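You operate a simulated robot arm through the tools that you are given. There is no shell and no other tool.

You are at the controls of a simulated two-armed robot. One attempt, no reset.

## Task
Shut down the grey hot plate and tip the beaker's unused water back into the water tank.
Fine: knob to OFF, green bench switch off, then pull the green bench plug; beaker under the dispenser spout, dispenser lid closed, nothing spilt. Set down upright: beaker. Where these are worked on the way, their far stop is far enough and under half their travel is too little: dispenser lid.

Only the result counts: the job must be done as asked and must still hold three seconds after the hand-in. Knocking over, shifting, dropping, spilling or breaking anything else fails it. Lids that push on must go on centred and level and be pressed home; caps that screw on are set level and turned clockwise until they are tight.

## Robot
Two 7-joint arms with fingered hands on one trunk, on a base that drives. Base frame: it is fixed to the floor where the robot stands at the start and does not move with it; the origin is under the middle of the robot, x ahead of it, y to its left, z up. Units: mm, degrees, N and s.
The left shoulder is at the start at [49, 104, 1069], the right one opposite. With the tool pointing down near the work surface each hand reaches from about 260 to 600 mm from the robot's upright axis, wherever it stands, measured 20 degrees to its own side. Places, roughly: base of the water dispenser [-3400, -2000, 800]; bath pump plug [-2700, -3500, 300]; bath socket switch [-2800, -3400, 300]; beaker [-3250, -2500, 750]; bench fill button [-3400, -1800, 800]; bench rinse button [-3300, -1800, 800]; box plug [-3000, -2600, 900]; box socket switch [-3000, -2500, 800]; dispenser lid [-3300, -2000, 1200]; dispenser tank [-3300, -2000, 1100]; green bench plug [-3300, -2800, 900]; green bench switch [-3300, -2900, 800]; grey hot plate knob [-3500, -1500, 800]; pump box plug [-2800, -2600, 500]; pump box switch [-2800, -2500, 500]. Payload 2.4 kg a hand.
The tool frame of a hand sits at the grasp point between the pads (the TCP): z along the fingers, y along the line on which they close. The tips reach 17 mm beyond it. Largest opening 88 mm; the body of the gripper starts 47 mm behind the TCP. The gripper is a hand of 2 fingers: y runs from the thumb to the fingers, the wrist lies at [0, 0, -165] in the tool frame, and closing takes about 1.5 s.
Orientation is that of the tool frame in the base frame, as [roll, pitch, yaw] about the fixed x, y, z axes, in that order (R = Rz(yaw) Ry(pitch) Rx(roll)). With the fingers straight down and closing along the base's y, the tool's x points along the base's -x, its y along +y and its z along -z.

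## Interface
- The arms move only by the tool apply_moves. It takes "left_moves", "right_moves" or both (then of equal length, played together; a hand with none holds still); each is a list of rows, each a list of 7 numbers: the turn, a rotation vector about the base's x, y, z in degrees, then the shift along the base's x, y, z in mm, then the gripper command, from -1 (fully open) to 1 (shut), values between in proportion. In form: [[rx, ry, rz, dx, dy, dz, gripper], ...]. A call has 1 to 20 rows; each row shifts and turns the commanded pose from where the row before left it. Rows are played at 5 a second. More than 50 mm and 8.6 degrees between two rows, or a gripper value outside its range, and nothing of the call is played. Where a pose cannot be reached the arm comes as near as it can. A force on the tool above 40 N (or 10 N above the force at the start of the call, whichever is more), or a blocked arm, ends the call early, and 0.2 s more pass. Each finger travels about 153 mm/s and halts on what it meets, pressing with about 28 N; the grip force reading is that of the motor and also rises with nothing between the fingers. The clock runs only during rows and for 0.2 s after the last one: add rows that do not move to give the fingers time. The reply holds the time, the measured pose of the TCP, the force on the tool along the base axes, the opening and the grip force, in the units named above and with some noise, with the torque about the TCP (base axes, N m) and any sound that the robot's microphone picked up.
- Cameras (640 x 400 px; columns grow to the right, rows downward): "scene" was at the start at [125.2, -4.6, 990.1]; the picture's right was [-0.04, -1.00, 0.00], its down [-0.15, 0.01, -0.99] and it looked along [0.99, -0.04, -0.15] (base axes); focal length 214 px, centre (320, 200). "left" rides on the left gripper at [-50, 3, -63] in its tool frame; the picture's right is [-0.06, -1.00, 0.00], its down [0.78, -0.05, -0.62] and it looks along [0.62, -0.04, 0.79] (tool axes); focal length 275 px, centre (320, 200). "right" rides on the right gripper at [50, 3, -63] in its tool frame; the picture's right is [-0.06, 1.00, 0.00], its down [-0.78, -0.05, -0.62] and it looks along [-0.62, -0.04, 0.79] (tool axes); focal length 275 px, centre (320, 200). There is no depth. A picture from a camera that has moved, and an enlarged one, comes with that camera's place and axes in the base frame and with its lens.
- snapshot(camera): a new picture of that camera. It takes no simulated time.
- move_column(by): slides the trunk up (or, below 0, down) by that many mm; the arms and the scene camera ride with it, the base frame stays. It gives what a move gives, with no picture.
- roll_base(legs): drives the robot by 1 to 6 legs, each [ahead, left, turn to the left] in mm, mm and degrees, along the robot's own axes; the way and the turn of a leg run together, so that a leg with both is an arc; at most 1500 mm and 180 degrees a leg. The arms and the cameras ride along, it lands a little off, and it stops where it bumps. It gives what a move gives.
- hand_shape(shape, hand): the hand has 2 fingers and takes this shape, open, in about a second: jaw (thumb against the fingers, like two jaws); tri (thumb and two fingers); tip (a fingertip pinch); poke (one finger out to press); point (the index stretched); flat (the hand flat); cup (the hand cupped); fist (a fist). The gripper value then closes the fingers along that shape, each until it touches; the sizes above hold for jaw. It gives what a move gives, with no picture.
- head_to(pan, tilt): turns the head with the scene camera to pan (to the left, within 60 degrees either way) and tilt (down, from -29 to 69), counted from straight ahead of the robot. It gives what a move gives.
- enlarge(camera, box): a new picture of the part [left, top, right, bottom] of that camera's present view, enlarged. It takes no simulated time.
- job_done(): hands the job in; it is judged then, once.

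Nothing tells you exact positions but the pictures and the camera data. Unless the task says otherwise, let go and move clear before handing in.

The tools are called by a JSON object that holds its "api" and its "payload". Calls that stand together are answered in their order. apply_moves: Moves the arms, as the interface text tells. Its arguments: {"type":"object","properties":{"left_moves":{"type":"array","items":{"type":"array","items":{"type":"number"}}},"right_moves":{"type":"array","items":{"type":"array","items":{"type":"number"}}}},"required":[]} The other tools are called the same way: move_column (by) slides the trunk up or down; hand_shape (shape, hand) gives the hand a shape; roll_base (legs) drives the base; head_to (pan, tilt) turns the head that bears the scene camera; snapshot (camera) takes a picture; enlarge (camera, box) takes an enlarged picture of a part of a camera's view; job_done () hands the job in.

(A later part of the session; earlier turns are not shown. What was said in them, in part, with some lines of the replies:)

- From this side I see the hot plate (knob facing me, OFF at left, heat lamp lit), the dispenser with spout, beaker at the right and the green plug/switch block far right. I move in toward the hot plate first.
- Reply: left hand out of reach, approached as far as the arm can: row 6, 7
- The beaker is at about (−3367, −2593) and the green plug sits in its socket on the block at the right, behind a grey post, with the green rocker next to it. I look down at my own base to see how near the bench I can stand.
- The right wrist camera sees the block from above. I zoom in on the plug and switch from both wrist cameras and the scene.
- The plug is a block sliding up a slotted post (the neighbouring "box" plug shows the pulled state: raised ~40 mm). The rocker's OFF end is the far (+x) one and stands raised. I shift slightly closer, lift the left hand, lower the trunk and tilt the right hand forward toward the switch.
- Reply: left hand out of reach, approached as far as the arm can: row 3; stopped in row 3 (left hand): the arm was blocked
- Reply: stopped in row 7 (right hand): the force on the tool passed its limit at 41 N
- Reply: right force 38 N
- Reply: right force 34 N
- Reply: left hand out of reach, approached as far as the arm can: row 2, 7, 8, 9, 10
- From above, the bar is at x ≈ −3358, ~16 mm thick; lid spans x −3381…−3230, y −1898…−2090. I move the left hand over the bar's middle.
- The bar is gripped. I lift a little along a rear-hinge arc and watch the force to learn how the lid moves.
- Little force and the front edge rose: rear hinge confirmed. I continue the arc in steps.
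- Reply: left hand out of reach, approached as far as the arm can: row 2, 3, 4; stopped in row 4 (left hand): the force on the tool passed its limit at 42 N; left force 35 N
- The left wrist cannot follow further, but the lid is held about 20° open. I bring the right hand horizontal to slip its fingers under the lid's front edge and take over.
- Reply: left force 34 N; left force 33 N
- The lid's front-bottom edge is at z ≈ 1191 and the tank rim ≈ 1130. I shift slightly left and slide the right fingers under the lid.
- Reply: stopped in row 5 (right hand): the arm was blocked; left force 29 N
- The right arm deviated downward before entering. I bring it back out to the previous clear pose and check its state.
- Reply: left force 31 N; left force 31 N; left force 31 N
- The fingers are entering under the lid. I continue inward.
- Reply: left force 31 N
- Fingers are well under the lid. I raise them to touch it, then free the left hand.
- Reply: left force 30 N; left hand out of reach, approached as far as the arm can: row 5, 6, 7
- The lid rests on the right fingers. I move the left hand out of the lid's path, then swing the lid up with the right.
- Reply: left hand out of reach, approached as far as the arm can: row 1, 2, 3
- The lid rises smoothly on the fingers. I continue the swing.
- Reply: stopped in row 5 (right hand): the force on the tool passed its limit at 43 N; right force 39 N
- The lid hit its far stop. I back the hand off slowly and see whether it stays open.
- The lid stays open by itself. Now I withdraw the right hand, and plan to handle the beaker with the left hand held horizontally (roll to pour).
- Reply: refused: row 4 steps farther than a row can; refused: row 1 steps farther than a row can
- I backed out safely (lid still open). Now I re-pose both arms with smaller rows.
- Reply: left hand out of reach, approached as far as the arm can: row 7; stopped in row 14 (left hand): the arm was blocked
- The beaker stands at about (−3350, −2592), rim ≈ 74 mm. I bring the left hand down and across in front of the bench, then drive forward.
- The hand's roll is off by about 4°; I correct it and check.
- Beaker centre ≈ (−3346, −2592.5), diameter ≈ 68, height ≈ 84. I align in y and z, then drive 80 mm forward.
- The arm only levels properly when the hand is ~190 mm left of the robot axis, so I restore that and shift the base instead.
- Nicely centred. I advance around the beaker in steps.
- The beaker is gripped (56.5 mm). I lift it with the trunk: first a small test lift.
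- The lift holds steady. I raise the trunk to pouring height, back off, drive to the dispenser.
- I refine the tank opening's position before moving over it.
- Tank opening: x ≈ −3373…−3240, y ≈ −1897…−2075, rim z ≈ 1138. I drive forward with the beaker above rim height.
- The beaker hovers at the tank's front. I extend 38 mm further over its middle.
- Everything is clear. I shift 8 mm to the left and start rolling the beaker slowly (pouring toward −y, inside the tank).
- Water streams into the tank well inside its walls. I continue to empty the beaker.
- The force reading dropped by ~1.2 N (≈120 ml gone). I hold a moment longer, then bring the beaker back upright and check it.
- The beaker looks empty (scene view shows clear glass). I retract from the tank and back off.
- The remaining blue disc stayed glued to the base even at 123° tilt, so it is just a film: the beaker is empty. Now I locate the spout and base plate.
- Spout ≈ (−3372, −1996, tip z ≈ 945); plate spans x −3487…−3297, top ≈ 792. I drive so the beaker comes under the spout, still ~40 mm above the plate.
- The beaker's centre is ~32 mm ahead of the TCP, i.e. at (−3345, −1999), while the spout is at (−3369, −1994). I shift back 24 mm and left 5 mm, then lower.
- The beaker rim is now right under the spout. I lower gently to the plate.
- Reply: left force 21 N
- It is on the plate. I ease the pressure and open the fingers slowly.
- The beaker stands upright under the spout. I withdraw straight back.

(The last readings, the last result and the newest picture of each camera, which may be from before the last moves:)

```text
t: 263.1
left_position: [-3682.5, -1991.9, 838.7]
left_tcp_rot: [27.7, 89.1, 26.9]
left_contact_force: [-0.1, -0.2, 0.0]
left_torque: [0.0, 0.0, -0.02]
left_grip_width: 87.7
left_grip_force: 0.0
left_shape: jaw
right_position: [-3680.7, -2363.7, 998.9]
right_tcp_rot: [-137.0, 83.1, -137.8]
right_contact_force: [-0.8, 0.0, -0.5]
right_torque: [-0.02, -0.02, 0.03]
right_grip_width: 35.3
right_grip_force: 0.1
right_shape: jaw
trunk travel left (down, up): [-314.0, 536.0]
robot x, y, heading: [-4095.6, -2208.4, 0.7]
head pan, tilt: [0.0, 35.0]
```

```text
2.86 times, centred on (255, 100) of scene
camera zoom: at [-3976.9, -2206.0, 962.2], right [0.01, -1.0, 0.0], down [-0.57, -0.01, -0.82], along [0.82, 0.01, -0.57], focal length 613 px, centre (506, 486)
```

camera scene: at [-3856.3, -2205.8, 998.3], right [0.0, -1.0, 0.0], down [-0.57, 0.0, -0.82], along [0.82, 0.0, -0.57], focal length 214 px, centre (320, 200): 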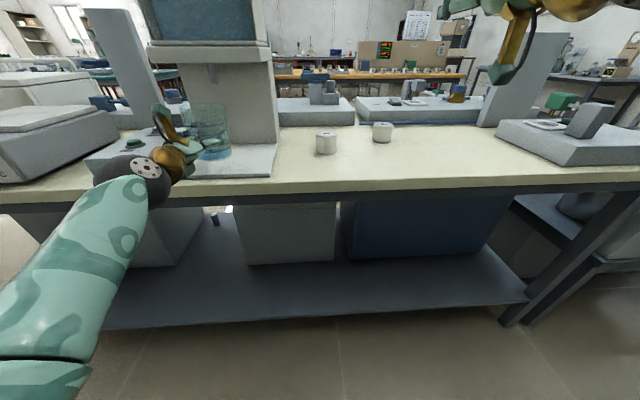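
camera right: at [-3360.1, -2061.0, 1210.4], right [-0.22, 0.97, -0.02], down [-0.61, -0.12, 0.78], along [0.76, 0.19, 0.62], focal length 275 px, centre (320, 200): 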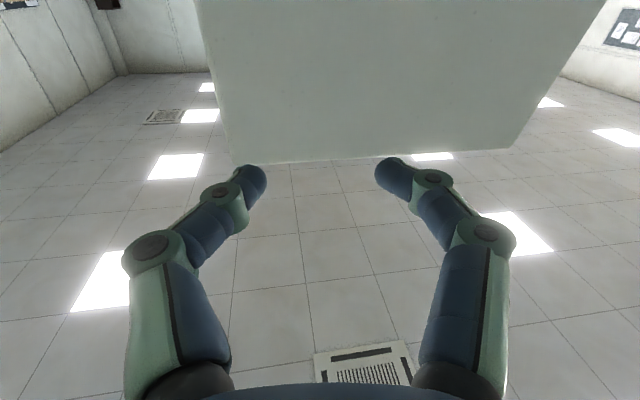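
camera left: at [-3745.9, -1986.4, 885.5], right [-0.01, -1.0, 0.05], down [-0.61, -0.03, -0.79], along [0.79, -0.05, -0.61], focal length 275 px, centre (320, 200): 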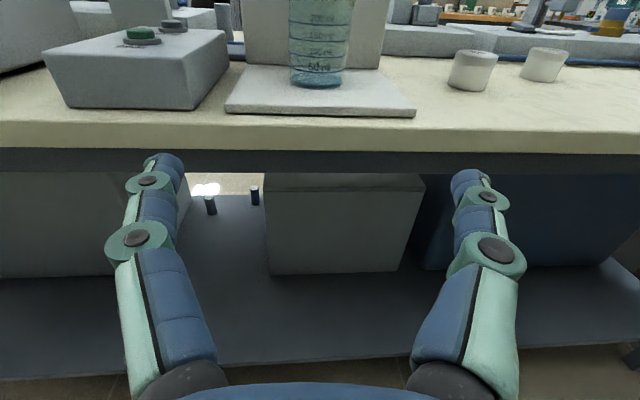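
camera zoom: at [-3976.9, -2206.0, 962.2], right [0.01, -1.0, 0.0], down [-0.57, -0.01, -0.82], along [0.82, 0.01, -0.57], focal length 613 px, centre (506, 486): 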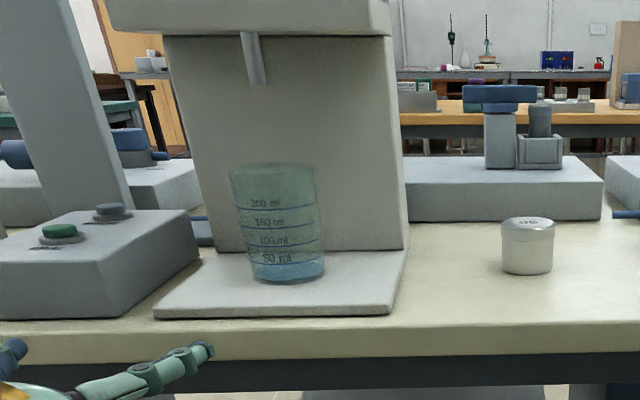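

{"api": "enlarge", "payload": {"camera": "scene", "box": [230, 80, 280, 135]}}

{"api": "enlarge", "payload": {"camera": "left", "box": [270, 0, 380, 100]}}

```text
7.27 times, centred on (255, 108) of scene
camera zoom: at [-3976.9, -2206.0, 962.2], right [0.01, -1.0, 0.0], down [-0.57, -0.01, -0.82], along [0.82, 0.01, -0.57], focal length 1560 px, centre (793, 873)
```

zoom: 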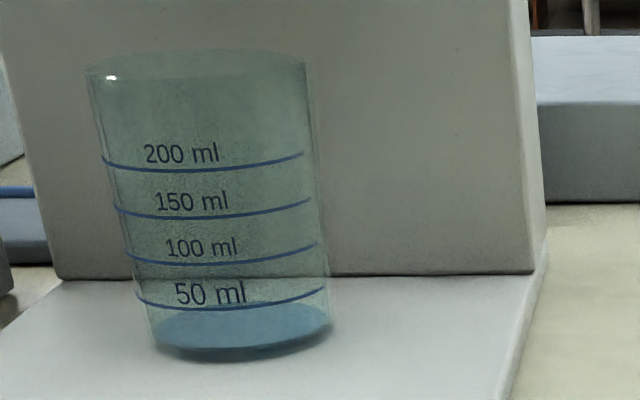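

```text
4.00 times, centred on (325, 50) of left
camera zoom: at [-3745.9, -1986.4, 885.5], right [-0.01, -1.0, 0.05], down [-0.61, -0.03, -0.79], along [0.79, -0.05, -0.61], focal length 1101 px, centre (300, 800)
```

zoom: 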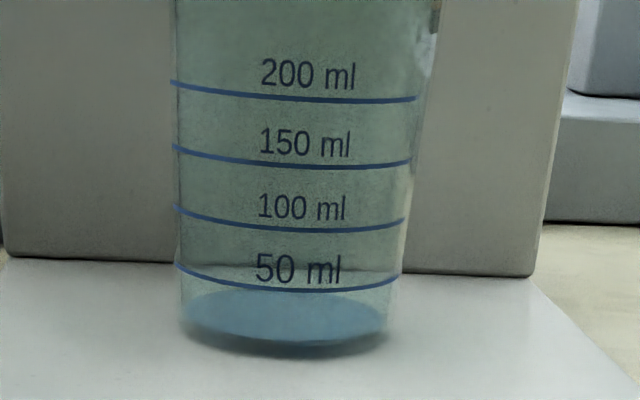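

The beaker stands empty under the spout. Next is the lid: I raise the trunk, and turn the left hand so the fingers can straddle the lid's upper edge.

{"api": "move_column", "payload": {"by": 450}}

{"api": "apply_moves", "payload": {"left_moves": [[8, 0, 0, 0, 0, 0, -1], [8, 0, 0, 0, 0, 0, -1], [8, 0, 0, 0, 0, 0, -1], [8, 0, 0, 0, 0, 0, -1], [8, 0, 0, 0, 0, 0, -1], [8, 0, 0, 0, 0, 0, -1], [8, 0, 0, 0, 0, 0, -1], [8, 0, 0, 0, 0, 0, -1], [8, 0, 0, 0, 0, 0, -1], [8, 0, 0, 0, 0, 0, -1], [8, 0, 0, 0, 0, 0, -1], [2, 0, 0, 0, 0, 0, -1], [0, 0, 0, 0, 0, 0, -1]]}}

{"api": "snapshot", "payload": {"camera": "scene"}}

```text
refused: 450 is not a number from -400 to 400
```

```text
t: 265.9
left_position: [-3681.4, -1990.8, 837.2]
left_tcp_rot: [90.8, -0.6, 89.3]
left_contact_force: [-0.4, -0.1, 0.4]
left_torque: [0.01, -0.01, 0.0]
left_grip_width: 88.0
left_grip_force: 0.1
left_shape: jaw
right_position: [-3680.2, -2362.8, 999.1]
right_tcp_rot: [-137.0, 83.1, -137.8]
right_contact_force: [0.5, -0.9, -0.5]
right_torque: [0.0, -0.02, 0.0]
right_grip_width: 35.2
right_grip_force: 0.0
right_shape: jaw
trunk travel left (down, up): [-314.0, 536.0]
robot x, y, heading: [-4093.4, -2206.7, 0.6]
head pan, tilt: [0.0, 35.0]
```

```text
taken
camera scene: at [-3977.0, -2206.0, 962.2], right [0.01, -1.0, 0.0], down [-0.57, -0.01, -0.82], along [0.82, 0.01, -0.57], focal length 214 px, centre (320, 200)
```

scene: 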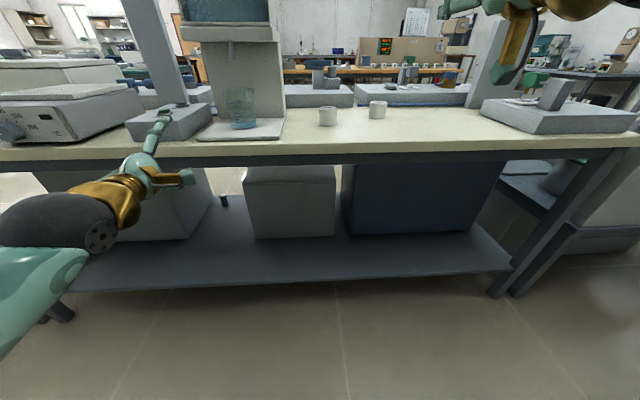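

{"api": "move_column", "payload": {"by": 400}}

{"api": "move_column", "payload": {"by": 60}}

{"api": "apply_moves", "payload": {"left_moves": [[0, 7.5, 0, 5, 0, 5, -1], [0, 7.5, 0, 5, 0, 5, -1], [0, 7.5, 0, 5, 0, 5, -1], [0, 7.5, 0, 5, 0, 5, -1], [0, 7.5, 0, 5, 0, 5, -1], [0, 7.5, 0, 5, 0, 5, -1], [0, 7.5, 0, 5, 0, 5, -1], [0, 0, 0, 0, 0, 0, -1]]}}

{"api": "snapshot", "payload": {"camera": "scene"}}

{"api": "snapshot", "payload": {"camera": "left"}}

```text
t: 269.7
left_position: [-3682.2, -1991.7, 1235.6]
left_tcp_rot: [90.9, -0.4, 89.2]
left_contact_force: [0.0, 0.3, 0.1]
left_torque: [0.01, -0.02, 0.01]
left_grip_width: 88.1
left_grip_force: 0.1
left_shape: jaw
right_position: [-3680.1, -2362.8, 1399.3]
right_tcp_rot: [-136.9, 83.1, -137.9]
right_contact_force: [-0.4, 0.2, -0.6]
right_torque: [-0.01, -0.01, 0.0]
right_grip_width: 35.1
right_grip_force: 0.1
right_shape: jaw
trunk travel left (down, up): [-714.0, 136.0]
robot x, y, heading: [-4096.0, -2204.5, 0.6]
head pan, tilt: [0.0, 35.0]
```

```text
t: 270.7
left_position: [-3682.9, -1991.6, 1295.8]
left_tcp_rot: [90.9, -0.4, 89.3]
left_contact_force: [-0.3, 0.6, 0.2]
left_torque: [0.02, 0.01, 0.02]
left_grip_width: 87.9
left_grip_force: 0.1
left_shape: jaw
right_position: [-3680.0, -2362.2, 1458.1]
right_tcp_rot: [-136.9, 83.1, -137.8]
right_contact_force: [-0.6, -0.4, 0.1]
right_torque: [-0.03, -0.02, 0.02]
right_grip_width: 35.3
right_grip_force: 0.0
right_shape: jaw
trunk travel left (down, up): [-774.0, 76.0]
robot x, y, heading: [-4095.5, -2204.6, 0.8]
head pan, tilt: [0.0, 35.0]
```

```text
t: 272.5
left_position: [-3648.0, -1989.8, 1332.2]
left_tcp_rot: [143.4, 0.4, 89.2]
left_contact_force: [-0.3, -0.8, 0.0]
left_torque: [0.01, -0.02, 0.0]
left_grip_width: 87.9
left_grip_force: 0.0
left_shape: jaw
right_position: [-3680.6, -2363.0, 1459.3]
right_tcp_rot: [-137.0, 83.1, -137.6]
right_contact_force: [-0.1, 0.5, -0.5]
right_torque: [0.01, -0.02, -0.02]
right_grip_width: 35.3
right_grip_force: 0.1
right_shape: jaw
trunk travel left (down, up): [-774.0, 76.0]
robot x, y, heading: [-4095.8, -2206.8, 0.8]
head pan, tilt: [0.0, 35.0]
```

```text
taken
camera scene: at [-3983.8, -2206.0, 1423.9], right [0.01, -1.0, 0.0], down [-0.57, -0.01, -0.82], along [0.82, 0.01, -0.57], focal length 214 px, centre (320, 200)
```

scene: 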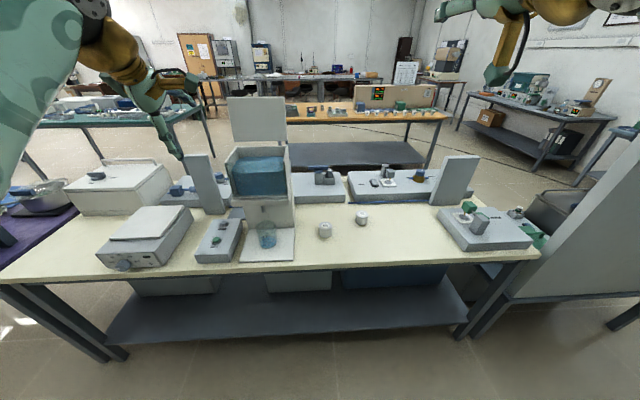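

```text
taken
camera left: at [-3683.6, -2037.9, 1384.8], right [-0.8, -0.05, -0.59], down [-0.4, 0.79, 0.46], along [0.45, 0.61, -0.66], focal length 275 px, centre (320, 200)
```

left: 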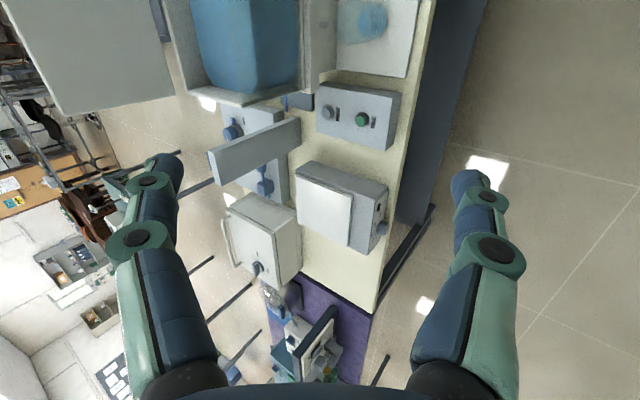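

{"api": "enlarge", "payload": {"camera": "scene", "box": [200, 80, 320, 220]}}

{"api": "enlarge", "payload": {"camera": "left", "box": [0, 0, 340, 120]}}

```text
2.86 times, centred on (260, 150) of scene
camera zoom: at [-3983.8, -2206.0, 1423.9], right [0.01, -1.0, 0.0], down [-0.57, -0.01, -0.82], along [0.82, 0.01, -0.57], focal length 613 px, centre (491, 343)
```

zoom: 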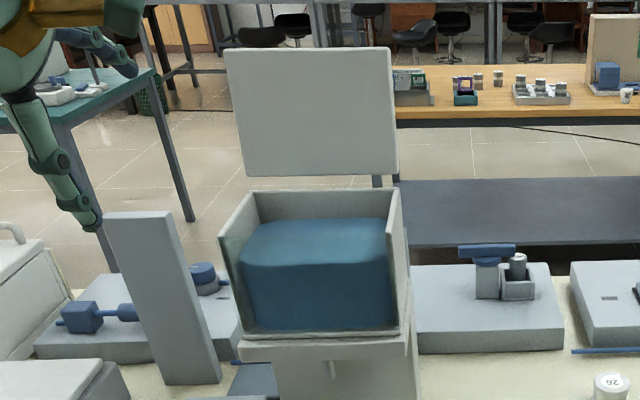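

```text
1.88 times, centred on (170, 60) of left
camera zoom: at [-3683.6, -2037.9, 1384.8], right [-0.8, -0.05, -0.59], down [-0.4, 0.79, 0.46], along [0.45, 0.61, -0.66], focal length 518 px, centre (602, 464)
```

zoom: 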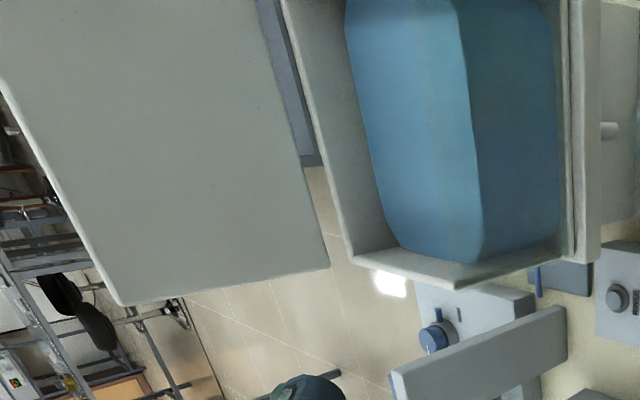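

The open lid's underside runs from (−3233, 1155) up to its edge at (−3217, 1296). I drive in with the left hand held above rim height.

{"api": "roll_base", "payload": {"legs": [[0, 0, -0.8], [250, 0, 0]]}}

{"api": "apply_moves", "payload": {"left_moves": [[0, 0, 0, 20, 0, 0, -1], [0, 0, 0, 20, 0, 0, -1], [0, 0, 0, 20, 0, 0, -1], [0, 0, 0, 20, 0, -4, -1], [0, 0, 0, 20, 0, -4, -1], [0, 0, 0, 0, 0, 0, -1]]}}

{"api": "snapshot", "payload": {"camera": "left"}}

{"api": "snapshot", "payload": {"camera": "scene"}}

```text
t: 274.6
left_position: [-3392.3, -2003.8, 1330.4]
left_tcp_rot: [143.5, 0.3, 87.8]
left_contact_force: [0.4, -0.3, 0.0]
left_torque: [-0.04, 0.0, -0.02]
left_grip_width: 88.0
left_grip_force: 0.2
left_shape: jaw
right_position: [-3434.4, -2375.7, 1457.8]
right_tcp_rot: [-137.3, 83.1, -139.6]
right_contact_force: [-0.6, -0.4, 0.6]
right_torque: [0.05, 0.02, 0.01]
right_grip_width: 35.3
right_grip_force: 0.0
right_shape: jaw
trunk travel left (down, up): [-774.0, 76.0]
robot x, y, heading: [-3847.9, -2209.8, -0.8]
head pan, tilt: [0.0, 35.0]
```

```text
t: 276.0
left_position: [-3294.1, -2002.1, 1322.4]
left_tcp_rot: [143.3, 0.4, 87.7]
left_contact_force: [-0.6, -0.8, 0.5]
left_torque: [0.03, -0.02, 0.01]
left_grip_width: 87.9
left_grip_force: 0.1
left_shape: jaw
right_position: [-3435.5, -2376.8, 1458.6]
right_tcp_rot: [-137.0, 83.2, -139.1]
right_contact_force: [0.7, -0.1, -0.8]
right_torque: [-0.02, 0.03, 0.0]
right_grip_width: 35.0
right_grip_force: 0.0
right_shape: jaw
trunk travel left (down, up): [-774.0, 76.0]
robot x, y, heading: [-3849.5, -2208.9, -0.7]
head pan, tilt: [0.0, 35.0]
```

```text
taken
camera left: at [-3332.8, -2049.3, 1375.4], right [-0.8, -0.03, -0.6], down [-0.38, 0.8, 0.46], along [0.46, 0.6, -0.66], focal length 275 px, centre (320, 200)
```

left: 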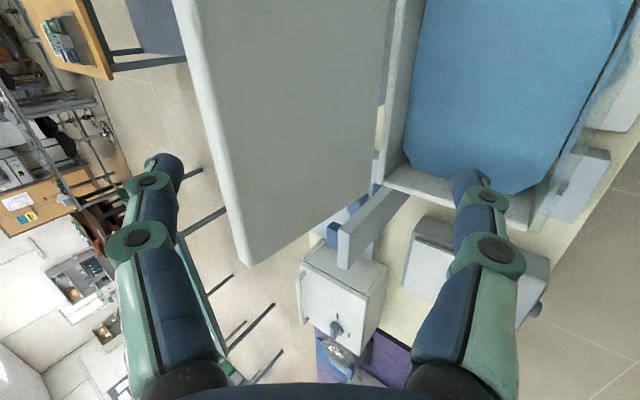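

```text
taken
camera scene: at [-3735.5, -2211.3, 1423.9], right [-0.02, -1.0, 0.0], down [-0.57, 0.01, -0.82], along [0.82, -0.01, -0.57], focal length 214 px, centre (320, 200)
```

scene: 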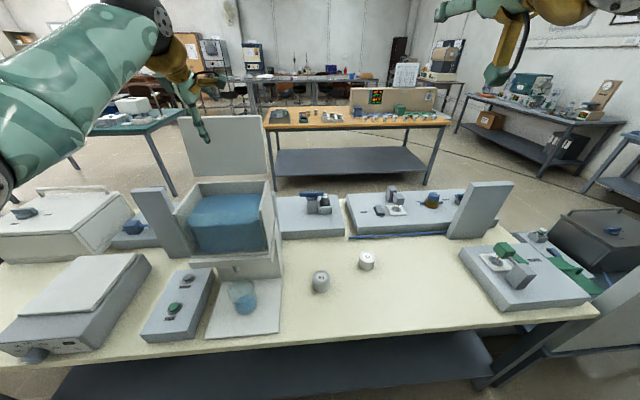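

The lid edge lies between my fingers in view. I move on so the rear finger passes over and behind the edge.

{"api": "apply_moves", "payload": {"left_moves": [[0, 0, 0, 18, 2, 0, -1], [0, 0, 0, 18, 2, 0, -1], [0, 0, 0, 18, 2, 0, -1], [0, 0, 0, 18, 2, 0, -1], [0, 0, 0, 0, 0, 0, -1]]}}

{"api": "snapshot", "payload": {"camera": "left"}}

{"api": "enlarge", "payload": {"camera": "scene", "box": [150, 50, 310, 200]}}

```text
t: 277.2
left_position: [-3224.2, -1994.4, 1322.6]
left_tcp_rot: [143.3, 0.4, 87.6]
left_contact_force: [-0.1, 0.0, -0.4]
left_torque: [-0.02, 0.01, 0.03]
left_grip_width: 87.8
left_grip_force: 0.0
left_shape: jaw
right_position: [-3435.6, -2375.0, 1458.2]
right_tcp_rot: [-137.0, 83.1, -139.3]
right_contact_force: [0.5, -0.7, 0.0]
right_torque: [0.04, 0.05, -0.05]
right_grip_width: 35.1
right_grip_force: 0.0
right_shape: jaw
trunk travel left (down, up): [-774.0, 76.0]
robot x, y, heading: [-3850.5, -2212.2, -1.0]
head pan, tilt: [0.0, 35.0]
```

```text
taken
camera left: at [-3260.2, -2041.5, 1375.0], right [-0.8, -0.03, -0.6], down [-0.38, 0.8, 0.46], along [0.46, 0.59, -0.66], focal length 275 px, centre (320, 200)
```

left: 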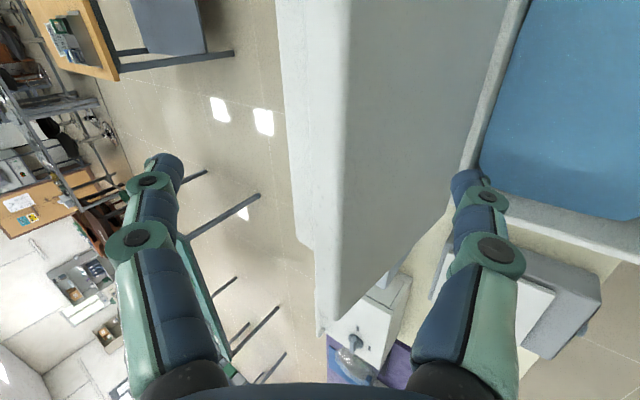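

```text
2.67 times, centred on (230, 125) of scene
camera zoom: at [-3735.4, -2211.1, 1423.9], right [-0.02, -1.0, 0.0], down [-0.57, 0.01, -0.82], along [0.82, -0.01, -0.57], focal length 572 px, centre (560, 400)
```

zoom: 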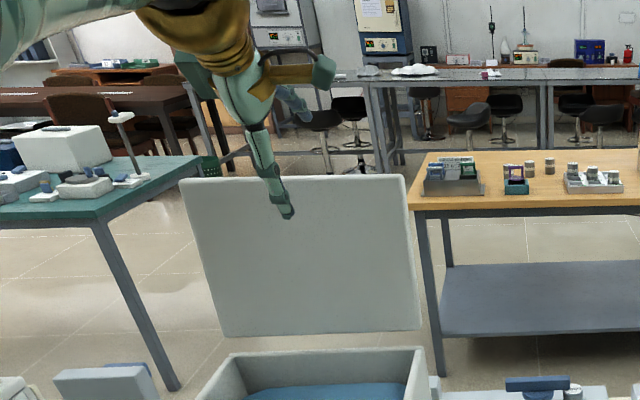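

The fingers straddle the edge. I lower 45 mm.

{"api": "apply_moves", "payload": {"left_moves": [[0, 0, 0, 0, 0, -12, -1], [0, 0, 0, 0, 0, -12, -1], [0, 0, 0, 0, 0, -12, -1], [0, 0, 0, 0, 0, -10, -1], [0, 0, 0, 0, 0, 0, -1]]}}

{"api": "snapshot", "payload": {"camera": "left"}}

{"api": "enlarge", "payload": {"camera": "scene", "box": [150, 50, 310, 200]}}

```text
t: 278.4
left_position: [-3226.4, -1997.8, 1277.8]
left_tcp_rot: [143.3, 0.4, 87.8]
left_contact_force: [0.2, 0.2, 0.4]
left_torque: [-0.01, -0.01, 0.0]
left_grip_width: 88.0
left_grip_force: 0.0
left_shape: jaw
left hand out of reach, approached as far as the arm can: row 4
right_position: [-3436.5, -2375.4, 1459.4]
right_tcp_rot: [-137.1, 83.2, -139.3]
right_contact_force: [-0.4, -0.3, -0.2]
right_torque: [0.0, 0.02, 0.0]
right_grip_width: 35.1
right_grip_force: 0.1
right_shape: jaw
trunk travel left (down, up): [-774.0, 76.0]
robot x, y, heading: [-3848.0, -2209.5, -1.0]
head pan, tilt: [0.0, 35.0]
```

```text
taken
camera left: at [-3261.8, -2043.9, 1330.6], right [-0.8, -0.03, -0.6], down [-0.38, 0.8, 0.46], along [0.46, 0.6, -0.66], focal length 275 px, centre (320, 200)
```

left: 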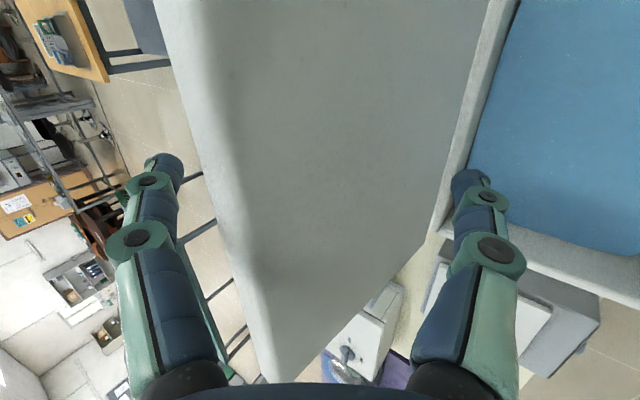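

```text
2.67 times, centred on (230, 125) of scene
camera zoom: at [-3735.2, -2211.5, 1423.9], right [-0.02, -1.0, 0.0], down [-0.57, 0.01, -0.82], along [0.82, -0.01, -0.57], focal length 572 px, centre (560, 400)
```

zoom: 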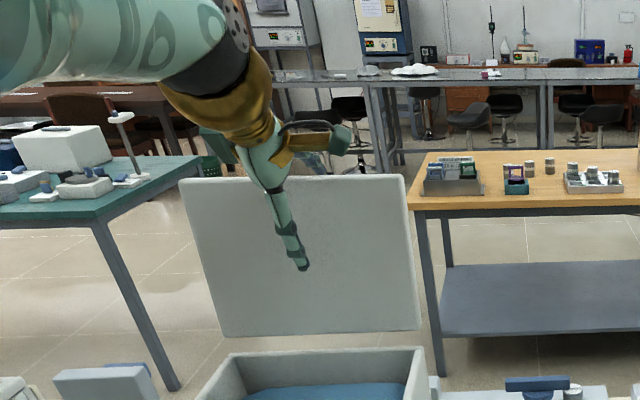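

The rear finger is behind the lid. I close partly for a better hook and pull the edge toward me.

{"api": "apply_moves", "payload": {"left_moves": [[0, 0, 0, 0, 0, 0, -0.6], [0, 0, 0, 0, 0, 0, -0.35], [0, 0, 0, 0, 0, 0, -0.35], [0, 0, 0, -8, 0, 0, -0.35], [0, 0, 0, -8, 0, 0, -0.35], [0, 0, 0, -8, 0, 0, -0.35], [0, 0, 0, 0, 0, 0, -0.35]]}}

{"api": "snapshot", "payload": {"camera": "left"}}

{"api": "enlarge", "payload": {"camera": "scene", "box": [150, 50, 310, 200]}}

```text
t: 280.0
left_position: [-3247.8, -1997.1, 1279.1]
left_tcp_rot: [143.4, 0.3, 87.7]
left_contact_force: [0.7, -0.3, 0.6]
left_torque: [-0.02, -0.02, 0.0]
left_grip_width: 60.5
left_grip_force: 0.0
left_shape: jaw
right_position: [-3435.7, -2375.4, 1459.3]
right_tcp_rot: [-137.1, 83.2, -139.4]
right_contact_force: [0.4, 0.0, 1.0]
right_torque: [0.0, 0.01, -0.02]
right_grip_width: 35.1
right_grip_force: 0.0
right_shape: jaw
trunk travel left (down, up): [-774.0, 76.0]
robot x, y, heading: [-3847.2, -2209.6, -1.1]
head pan, tilt: [0.0, 35.0]
```

```text
taken
camera left: at [-3285.3, -2043.2, 1330.5], right [-0.8, -0.03, -0.6], down [-0.38, 0.8, 0.46], along [0.46, 0.6, -0.66], focal length 275 px, centre (320, 200)
```

left: 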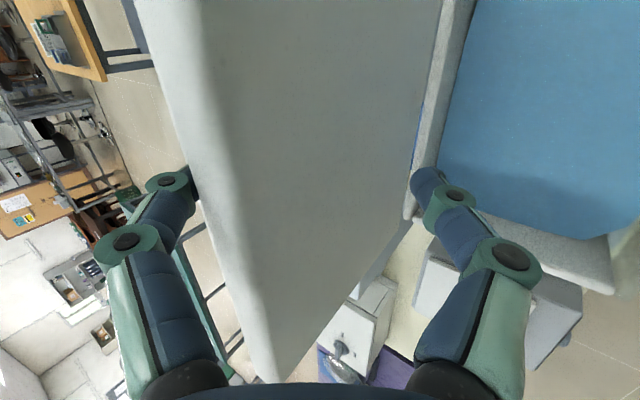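

```text
2.67 times, centred on (230, 125) of scene
camera zoom: at [-3735.1, -2211.6, 1423.9], right [-0.02, -1.0, 0.0], down [-0.57, 0.01, -0.82], along [0.82, -0.01, -0.57], focal length 572 px, centre (560, 400)
```

zoom: 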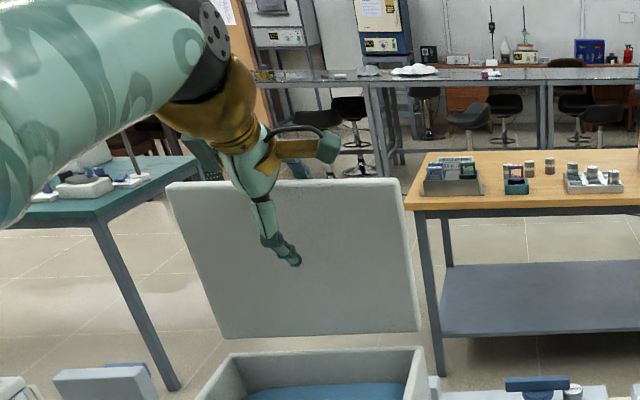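

The lid edge has come forward past vertical. I narrow the fingers and lead it over along the arc.

{"api": "apply_moves", "payload": {"left_moves": [[0, 0, 0, -4, 0, 1, -0.2], [0, 0, 0, -6, 0, 1, -0.1], [0, 0, 0, -8, 0, 0, -0.1], [0, 0, 0, -8, 0, -3, -0.1], [0, 0, 0, -8, 0, -4, -0.1], [0, 0, 0, 0, 0, 0, -0.1]]}}

{"api": "snapshot", "payload": {"camera": "left"}}

{"api": "enlarge", "payload": {"camera": "scene", "box": [150, 50, 310, 200]}}

```text
t: 281.4
left_position: [-3283.0, -1997.1, 1273.5]
left_tcp_rot: [143.2, 0.4, 87.7]
left_contact_force: [-0.9, -1.3, 5.9]
left_torque: [-0.01, -0.29, -0.03]
left_grip_width: 54.5
left_grip_force: 0.0
left_shape: jaw
right_position: [-3436.7, -2375.9, 1458.1]
right_tcp_rot: [-136.9, 83.2, -139.2]
right_contact_force: [0.3, -0.1, -0.7]
right_torque: [0.0, 0.01, 0.01]
right_grip_width: 35.4
right_grip_force: 0.1
right_shape: jaw
trunk travel left (down, up): [-774.0, 76.0]
robot x, y, heading: [-3850.5, -2211.8, -0.9]
head pan, tilt: [0.0, 35.0]
```

```text
taken
camera left: at [-3320.3, -2044.3, 1326.7], right [-0.8, -0.03, -0.6], down [-0.38, 0.8, 0.46], along [0.46, 0.6, -0.66], focal length 275 px, centre (320, 200)
```

left: 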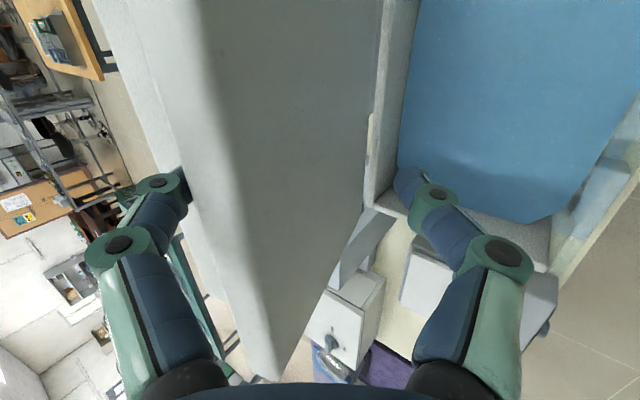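

```text
2.67 times, centred on (230, 125) of scene
camera zoom: at [-3736.2, -2211.8, 1424.0], right [-0.02, -1.0, 0.0], down [-0.57, 0.01, -0.82], along [0.82, -0.01, -0.57], focal length 572 px, centre (560, 400)
```

zoom: 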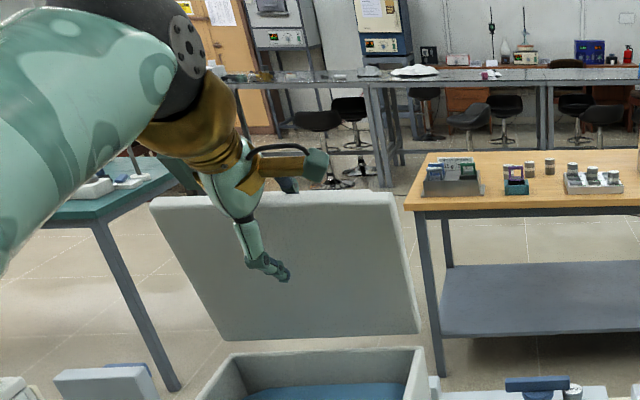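

{"api": "apply_moves", "payload": {"left_moves": [[0, 0, 0, -8, 0, -4, -0.1], [0, 0, 0, -8, 0, -5, -0.1], [0, -4, 0, -8, 0, -6, -0.1], [0, -6, 0, -7, 0, -7, -0.1], [0, 0, 0, 0, 0, 0, -0.1]]}}

{"api": "snapshot", "payload": {"camera": "left"}}

{"api": "enlarge", "payload": {"camera": "scene", "box": [130, 50, 310, 200]}}

```text
t: 282.6
left_position: [-3314.7, -1998.7, 1251.5]
left_tcp_rot: [133.1, 0.0, 87.7]
left_contact_force: [-3.9, -2.8, 9.6]
left_torque: [0.08, -0.46, -0.09]
left_grip_width: 57.4
left_grip_force: 0.0
left_shape: jaw
right_position: [-3437.8, -2376.6, 1458.4]
right_tcp_rot: [-136.7, 83.2, -139.1]
right_contact_force: [-1.3, -0.5, 0.1]
right_torque: [0.01, 0.02, 0.04]
right_grip_width: 35.0
right_grip_force: 0.0
right_shape: jaw
trunk travel left (down, up): [-774.0, 76.0]
robot x, y, heading: [-3846.9, -2206.6, -0.8]
head pan, tilt: [0.0, 35.0]
```

```text
taken
camera left: at [-3360.7, -2045.9, 1297.2], right [-0.68, -0.03, -0.73], down [-0.45, 0.8, 0.39], along [0.57, 0.6, -0.56], focal length 275 px, centre (320, 200)
```

left: 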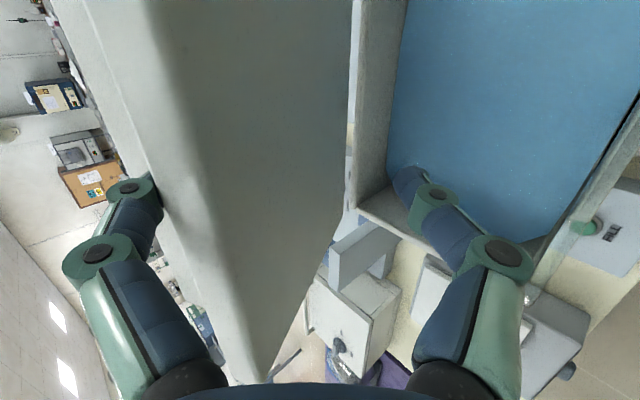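

```text
2.67 times, centred on (220, 125) of scene
camera zoom: at [-3737.1, -2212.4, 1424.0], right [-0.02, -1.0, 0.0], down [-0.57, 0.01, -0.82], along [0.82, -0.01, -0.57], focal length 572 px, centre (587, 400)
```

zoom: 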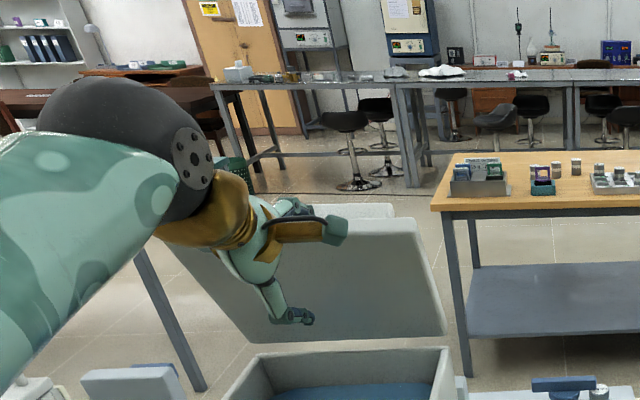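

The lid follows at about 55–60° and keeps its position. I continue lowering it.

{"api": "apply_moves", "payload": {"left_moves": [[0, -4, 0, -6, 0, -6, -0.1], [0, -4, 0, -6, 0, -6, -0.1], [0, -4, 0, -6, 0, -7, -0.1], [0, -4, 0, -5, 0, -7, -0.1], [0, 0, 0, 0, 0, 0, -0.1]]}}

{"api": "snapshot", "payload": {"camera": "left"}}

{"api": "enlarge", "payload": {"camera": "scene", "box": [130, 50, 310, 200]}}

```text
t: 283.8
left_position: [-3339.6, -1997.3, 1224.3]
left_tcp_rot: [117.1, -0.7, 87.8]
left_contact_force: [-6.1, -4.8, 7.2]
left_torque: [0.18, -0.44, -0.17]
left_grip_width: 57.6
left_grip_force: 0.1
left_shape: jaw
right_position: [-3438.7, -2377.0, 1459.2]
right_tcp_rot: [-136.9, 83.2, -139.2]
right_contact_force: [-0.5, -0.2, -0.4]
right_torque: [-0.01, -0.02, -0.03]
right_grip_width: 35.2
right_grip_force: 0.0
right_shape: jaw
trunk travel left (down, up): [-774.0, 76.0]
robot x, y, heading: [-3845.6, -2210.4, -0.9]
head pan, tilt: [0.0, 35.0]
```

```text
taken
camera left: at [-3395.9, -2045.0, 1255.8], right [-0.46, -0.03, -0.89], down [-0.54, 0.8, 0.25], along [0.7, 0.6, -0.39], focal length 275 px, centre (320, 200)
```

left: 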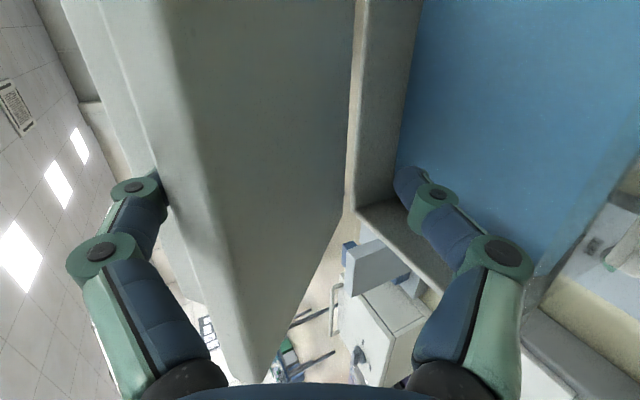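

```text
2.67 times, centred on (220, 125) of scene
camera zoom: at [-3737.2, -2212.7, 1424.0], right [-0.02, -1.0, 0.0], down [-0.57, 0.01, -0.82], along [0.82, -0.01, -0.57], focal length 572 px, centre (587, 400)
```

zoom: 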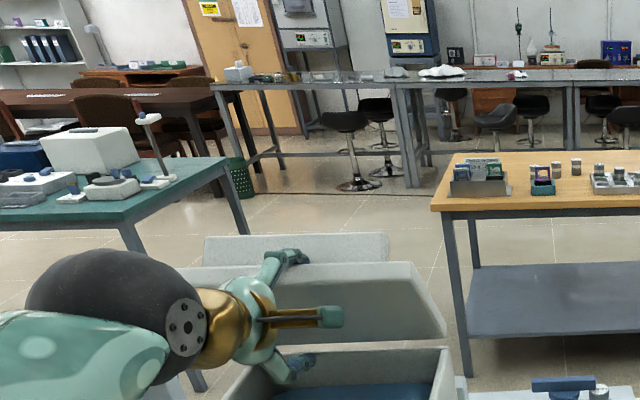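

{"api": "apply_moves", "payload": {"left_moves": [[0, -4, 0, -4, 0, -7, -0.1], [0, -4, 0, -4, 0, -7, -0.1], [0, -4, 0, -3, 0, -7, -0.1], [0, -4, 0, -3, 0, -6, -0.1], [0, 0, 0, 0, 0, 0, -0.1]]}}

{"api": "snapshot", "payload": {"camera": "left"}}

{"api": "enlarge", "payload": {"camera": "scene", "box": [130, 50, 310, 200]}}

```text
t: 285.0
left_position: [-3354.1, -1998.9, 1198.0]
left_tcp_rot: [101.3, -1.2, 88.0]
left_contact_force: [-5.3, -4.7, 5.9]
left_torque: [0.17, -0.33, -0.08]
left_grip_width: 56.9
left_grip_force: 0.0
left_shape: jaw
right_position: [-3437.1, -2376.7, 1459.8]
right_tcp_rot: [-137.0, 83.2, -139.2]
right_contact_force: [-0.4, 0.7, 0.1]
right_torque: [-0.01, 0.01, 0.01]
right_grip_width: 35.1
right_grip_force: 0.1
right_shape: jaw
trunk travel left (down, up): [-774.0, 76.0]
robot x, y, heading: [-3850.3, -2206.2, -1.1]
head pan, tilt: [0.0, 35.0]
```

```text
taken
camera left: at [-3415.2, -2045.5, 1211.4], right [-0.2, -0.03, -0.98], down [-0.59, 0.8, 0.09], along [0.78, 0.6, -0.18], focal length 275 px, centre (320, 200)
```

left: 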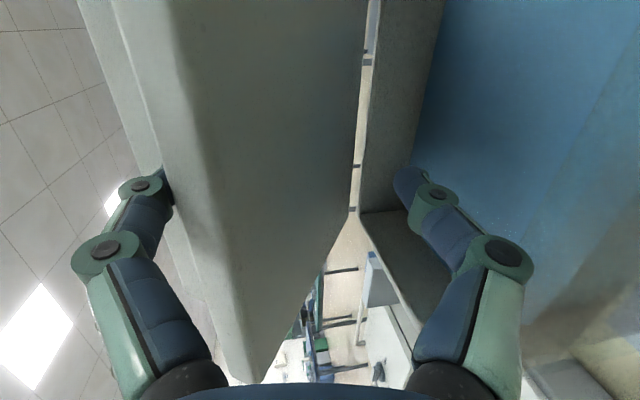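

```text
2.67 times, centred on (220, 125) of scene
camera zoom: at [-3737.0, -2212.5, 1424.0], right [-0.02, -1.0, 0.0], down [-0.57, 0.01, -0.82], along [0.82, -0.01, -0.57], focal length 572 px, centre (587, 400)
```

zoom: 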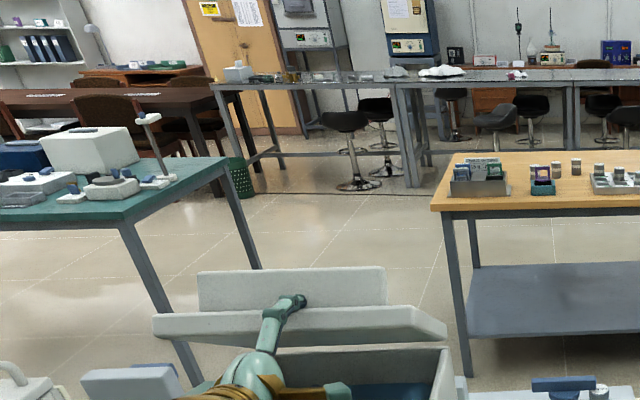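

The lid is at ~25°. I withdraw the fingers straight back, then will press it shut from above.

{"api": "apply_moves", "payload": {"left_moves": [[0, 0, 0, -6, 0, 2, -0.25], [0, 0, 0, -15, 0, 3, -0.25], [0, 0, 0, -20, 0, 4, -0.25], [0, 0, 0, -20, 0, 4, -0.25], [0, 0, 0, -25, 0, 4, -0.25], [0, 0, 0, 0, 0, 0, -0.25]]}}

{"api": "snapshot", "payload": {"camera": "left"}}

{"api": "enlarge", "payload": {"camera": "scene", "box": [130, 80, 310, 230]}}

```text
t: 286.4
left_position: [-3436.0, -1995.7, 1214.8]
left_tcp_rot: [101.4, -1.2, 88.0]
left_contact_force: [-0.8, 0.2, -0.1]
left_torque: [-0.01, 0.01, -0.01]
left_grip_width: 55.6
left_grip_force: 0.1
left_shape: jaw
right_position: [-3435.7, -2375.5, 1457.4]
right_tcp_rot: [-137.1, 83.0, -139.3]
right_contact_force: [-0.1, 0.7, 0.2]
right_torque: [0.01, -0.01, 0.0]
right_grip_width: 35.1
right_grip_force: 0.1
right_shape: jaw
trunk travel left (down, up): [-774.0, 76.0]
robot x, y, heading: [-3845.6, -2210.0, -0.9]
head pan, tilt: [0.0, 35.0]
```

```text
taken
camera left: at [-3498.8, -2043.2, 1228.9], right [-0.2, -0.03, -0.98], down [-0.59, 0.8, 0.09], along [0.78, 0.6, -0.18], focal length 275 px, centre (320, 200)
```

left: 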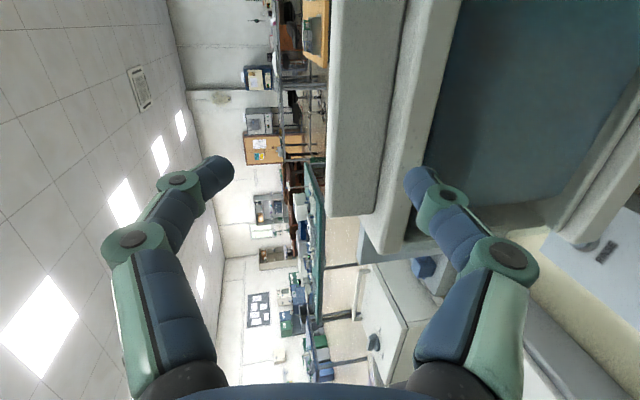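

```text
2.67 times, centred on (220, 155) of scene
camera zoom: at [-3734.9, -2211.4, 1423.8], right [-0.02, -1.0, 0.0], down [-0.57, 0.01, -0.82], along [0.82, -0.01, -0.57], focal length 572 px, centre (587, 320)
```

zoom: 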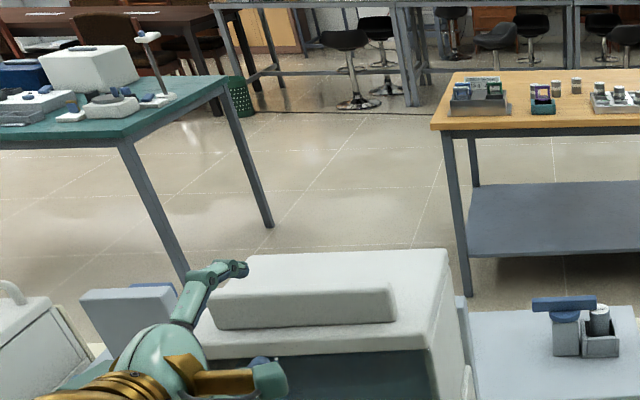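

The lid dropped shut as the fingers left. I retreat and check that it is fully closed.

{"api": "apply_moves", "payload": {"left_moves": [[0, 0, 0, -20, 0, 5, -0.25], [0, 0, 0, -20, 0, 5, -0.25], [0, 0, 0, 0, 0, 0, -0.25]]}}

{"api": "roll_base", "payload": {"legs": [[-250, 0, 0.9]]}}

{"api": "move_column", "payload": {"by": -200}}

{"api": "snapshot", "payload": {"camera": "scene"}}

{"api": "enlarge", "payload": {"camera": "scene", "box": [190, 50, 340, 180]}}

```text
t: 287.2
left_position: [-3475.9, -1994.7, 1224.3]
left_tcp_rot: [101.5, -1.2, 88.1]
left_contact_force: [0.4, -0.1, 0.6]
left_torque: [0.04, -0.01, 0.02]
left_grip_width: 55.1
left_grip_force: 0.0
left_shape: jaw
right_position: [-3435.5, -2374.5, 1458.5]
right_tcp_rot: [-137.1, 83.1, -139.3]
right_contact_force: [0.3, 0.4, 1.0]
right_torque: [-0.04, -0.03, -0.03]
right_grip_width: 35.2
right_grip_force: 0.0
right_shape: jaw
trunk travel left (down, up): [-774.0, 76.0]
robot x, y, heading: [-3852.4, -2206.9, -0.9]
head pan, tilt: [0.0, 35.0]
```

```text
t: 289.1
left_position: [-3733.1, -1987.6, 1226.3]
left_tcp_rot: [101.3, -1.3, 89.1]
left_contact_force: [-0.1, 0.3, 0.6]
left_torque: [-0.01, 0.01, -0.03]
left_grip_width: 55.1
left_grip_force: 0.0
left_shape: jaw
right_position: [-3686.1, -2366.9, 1459.6]
right_tcp_rot: [-136.7, 83.2, -138.0]
right_contact_force: [0.2, 0.7, 1.0]
right_torque: [-0.03, 0.01, 0.05]
right_grip_width: 35.2
right_grip_force: 0.1
right_shape: jaw
trunk travel left (down, up): [-774.0, 76.0]
robot x, y, heading: [-4105.1, -2207.3, 0.1]
head pan, tilt: [0.0, 35.0]
```

```text
t: 291.2
left_position: [-3733.2, -1987.0, 1024.6]
left_tcp_rot: [101.3, -1.2, 89.2]
left_contact_force: [0.0, -0.6, 0.6]
left_torque: [-0.04, 0.0, -0.03]
left_grip_width: 55.2
left_grip_force: 0.0
left_shape: jaw
right_position: [-3684.9, -2366.7, 1260.1]
right_tcp_rot: [-136.8, 83.2, -138.1]
right_contact_force: [0.3, -0.5, 0.7]
right_torque: [-0.02, -0.01, 0.0]
right_grip_width: 35.0
right_grip_force: 0.0
right_shape: jaw
trunk travel left (down, up): [-574.0, 276.0]
robot x, y, heading: [-4098.1, -2209.5, 0.1]
head pan, tilt: [0.0, 35.0]
```

```text
taken
camera scene: at [-3986.3, -2207.7, 1223.7], right [0.0, -1.0, 0.0], down [-0.57, 0.0, -0.82], along [0.82, 0.0, -0.57], focal length 214 px, centre (320, 200)
```

scene: 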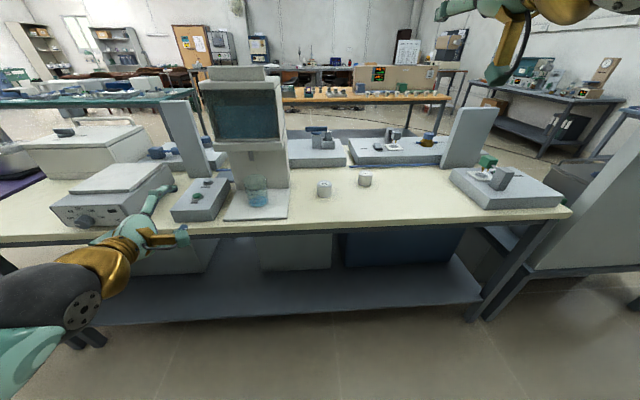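

```text
3.08 times, centred on (265, 115) of scene
camera zoom: at [-3986.3, -2207.7, 1223.7], right [0.0, -1.0, 0.0], down [-0.57, 0.0, -0.82], along [0.82, 0.0, -0.57], focal length 660 px, centre (489, 462)
```

zoom: 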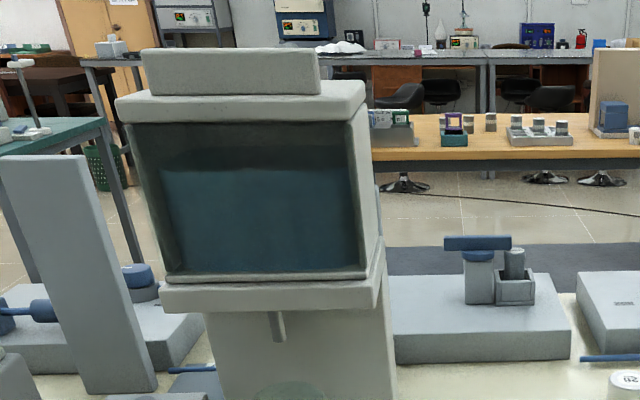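

{"api": "enlarge", "payload": {"camera": "scene", "box": [195, 60, 300, 130]}}

{"api": "enlarge", "payload": {"camera": "scene", "box": [200, 150, 400, 240]}}

{"api": "enlarge", "payload": {"camera": "scene", "box": [430, 130, 590, 230]}}

{"api": "enlarge", "payload": {"camera": "scene", "box": [20, 150, 200, 250]}}

```text
5.71 times, centred on (248, 95) of scene
camera zoom: at [-3986.3, -2207.7, 1223.7], right [0.0, -1.0, 0.0], down [-0.57, 0.0, -0.82], along [0.82, 0.0, -0.57], focal length 1226 px, centre (734, 800)
```

zoom: 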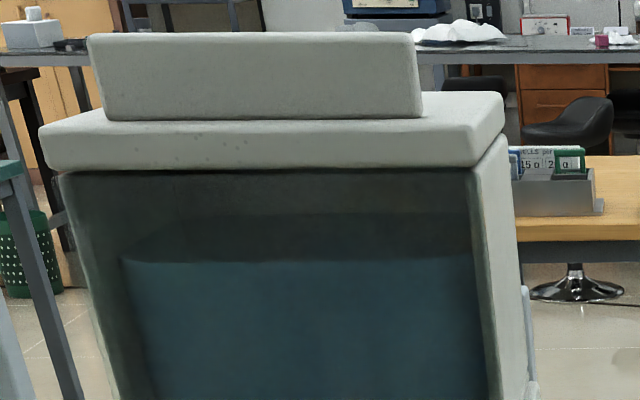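

```text
3.20 times, centred on (300, 195) of scene
camera zoom: at [-3986.3, -2207.7, 1223.7], right [0.0, -1.0, 0.0], down [-0.57, 0.0, -0.82], along [0.82, 0.0, -0.57], focal length 686 px, centre (384, 216)
```

zoom: 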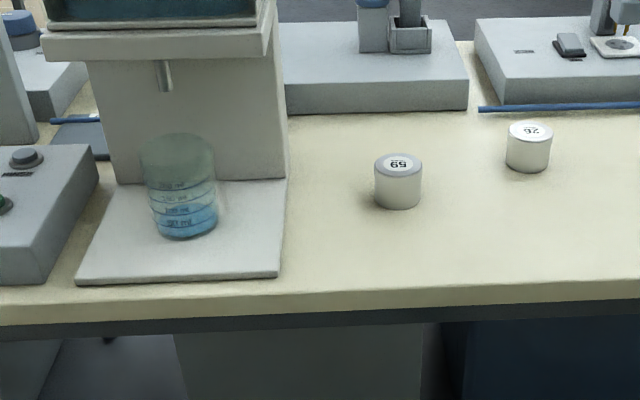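

```text
4.00 times, centred on (510, 180) of scene
camera zoom: at [-3986.3, -2207.7, 1223.7], right [0.0, -1.0, 0.0], down [-0.57, 0.0, -0.82], along [0.82, 0.0, -0.57], focal length 858 px, centre (-440, 280)
```

zoom: 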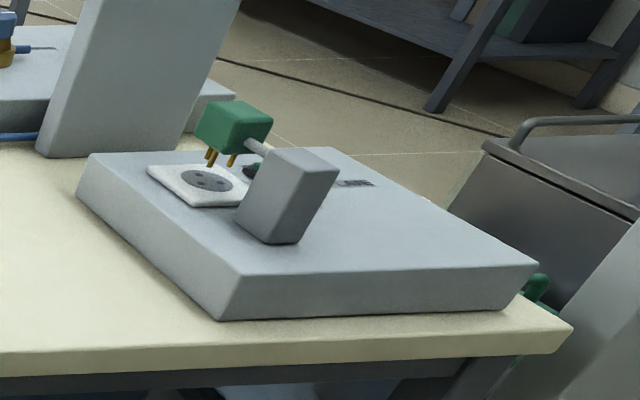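

```text
3.56 times, centred on (110, 200) of scene
camera zoom: at [-3986.3, -2207.7, 1223.7], right [0.0, -1.0, 0.0], down [-0.57, 0.0, -0.82], along [0.82, 0.0, -0.57], focal length 763 px, centre (1067, 200)
```

zoom: 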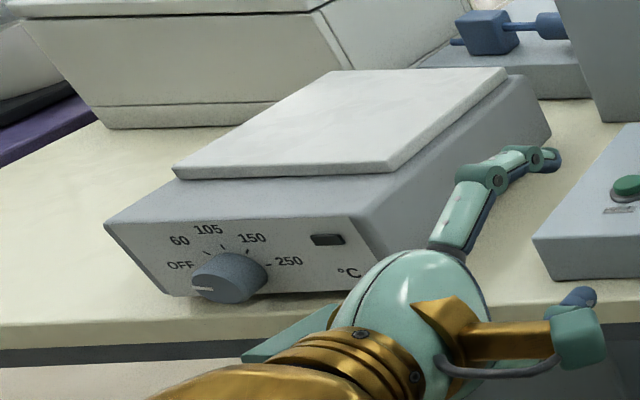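

{"api": "enlarge", "payload": {"camera": "scene", "box": [235, 180, 285, 230]}}

{"api": "snapshot", "payload": {"camera": "left"}}

```text
8.00 times, centred on (260, 205) of scene
camera zoom: at [-3986.3, -2207.7, 1223.7], right [0.0, -1.0, 0.0], down [-0.57, 0.0, -0.82], along [0.82, 0.0, -0.57], focal length 1716 px, centre (800, 160)
```

zoom: 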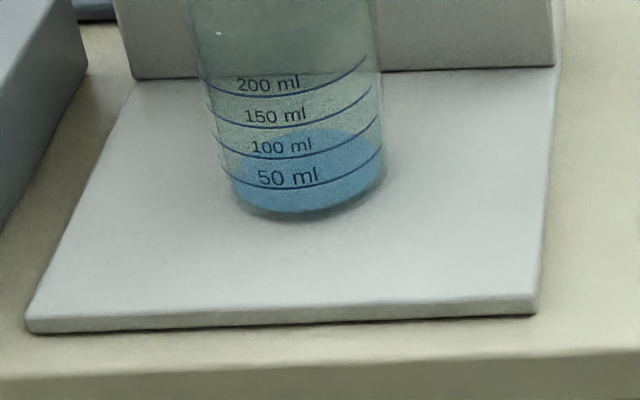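

```text
taken
camera left: at [-3794.0, -2035.2, 1039.2], right [-0.2, -0.04, -0.98], down [-0.6, 0.79, 0.09], along [0.77, 0.61, -0.18], focal length 275 px, centre (320, 200)
```

left: 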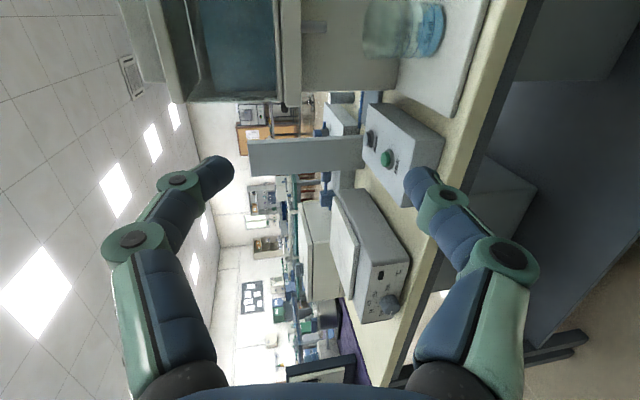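

All states check out: knob OFF (lamp dark), green switch off, green plug pulled to its stop. The beaker stands upright and empty under the spout, the lid is flush, nothing is spilt and both hands are clear. I hand in the job.

{"api": "job_done", "payload": {}}

```text
The job is handed in.
```

I shut down the grey hot plate and tipped the beaker's water back into the tank, then handed the job in. I have no verdict on the hand-in yet.

- **Hot plate:** the knob is at OFF and its lamp is dark.
- **Green bench supply:** the switch is off and, after that, the plug was pulled up to its stop, where it stayed.
- **Water:** the force reading while pouring dropped by about 1.2 N, which matches the roughly 120 ml that was in the beaker. A thin blue disc still shows at the bottom. I took it for a film because it did not move even with the beaker tilted past 120 degrees.
- **Beaker:** it stands upright on the dispenser base under the spout, and I let go of it cleanly.
- **Dispenser lid:** I opened it to its far stop for the pour. When I drew the fingers out it dropped shut over its last 25 degrees or so. It looks flush with the tank, but I did not press it down afterwards.

I saw no spilt water and nothing knocked over. Both hands are clear of the bench.
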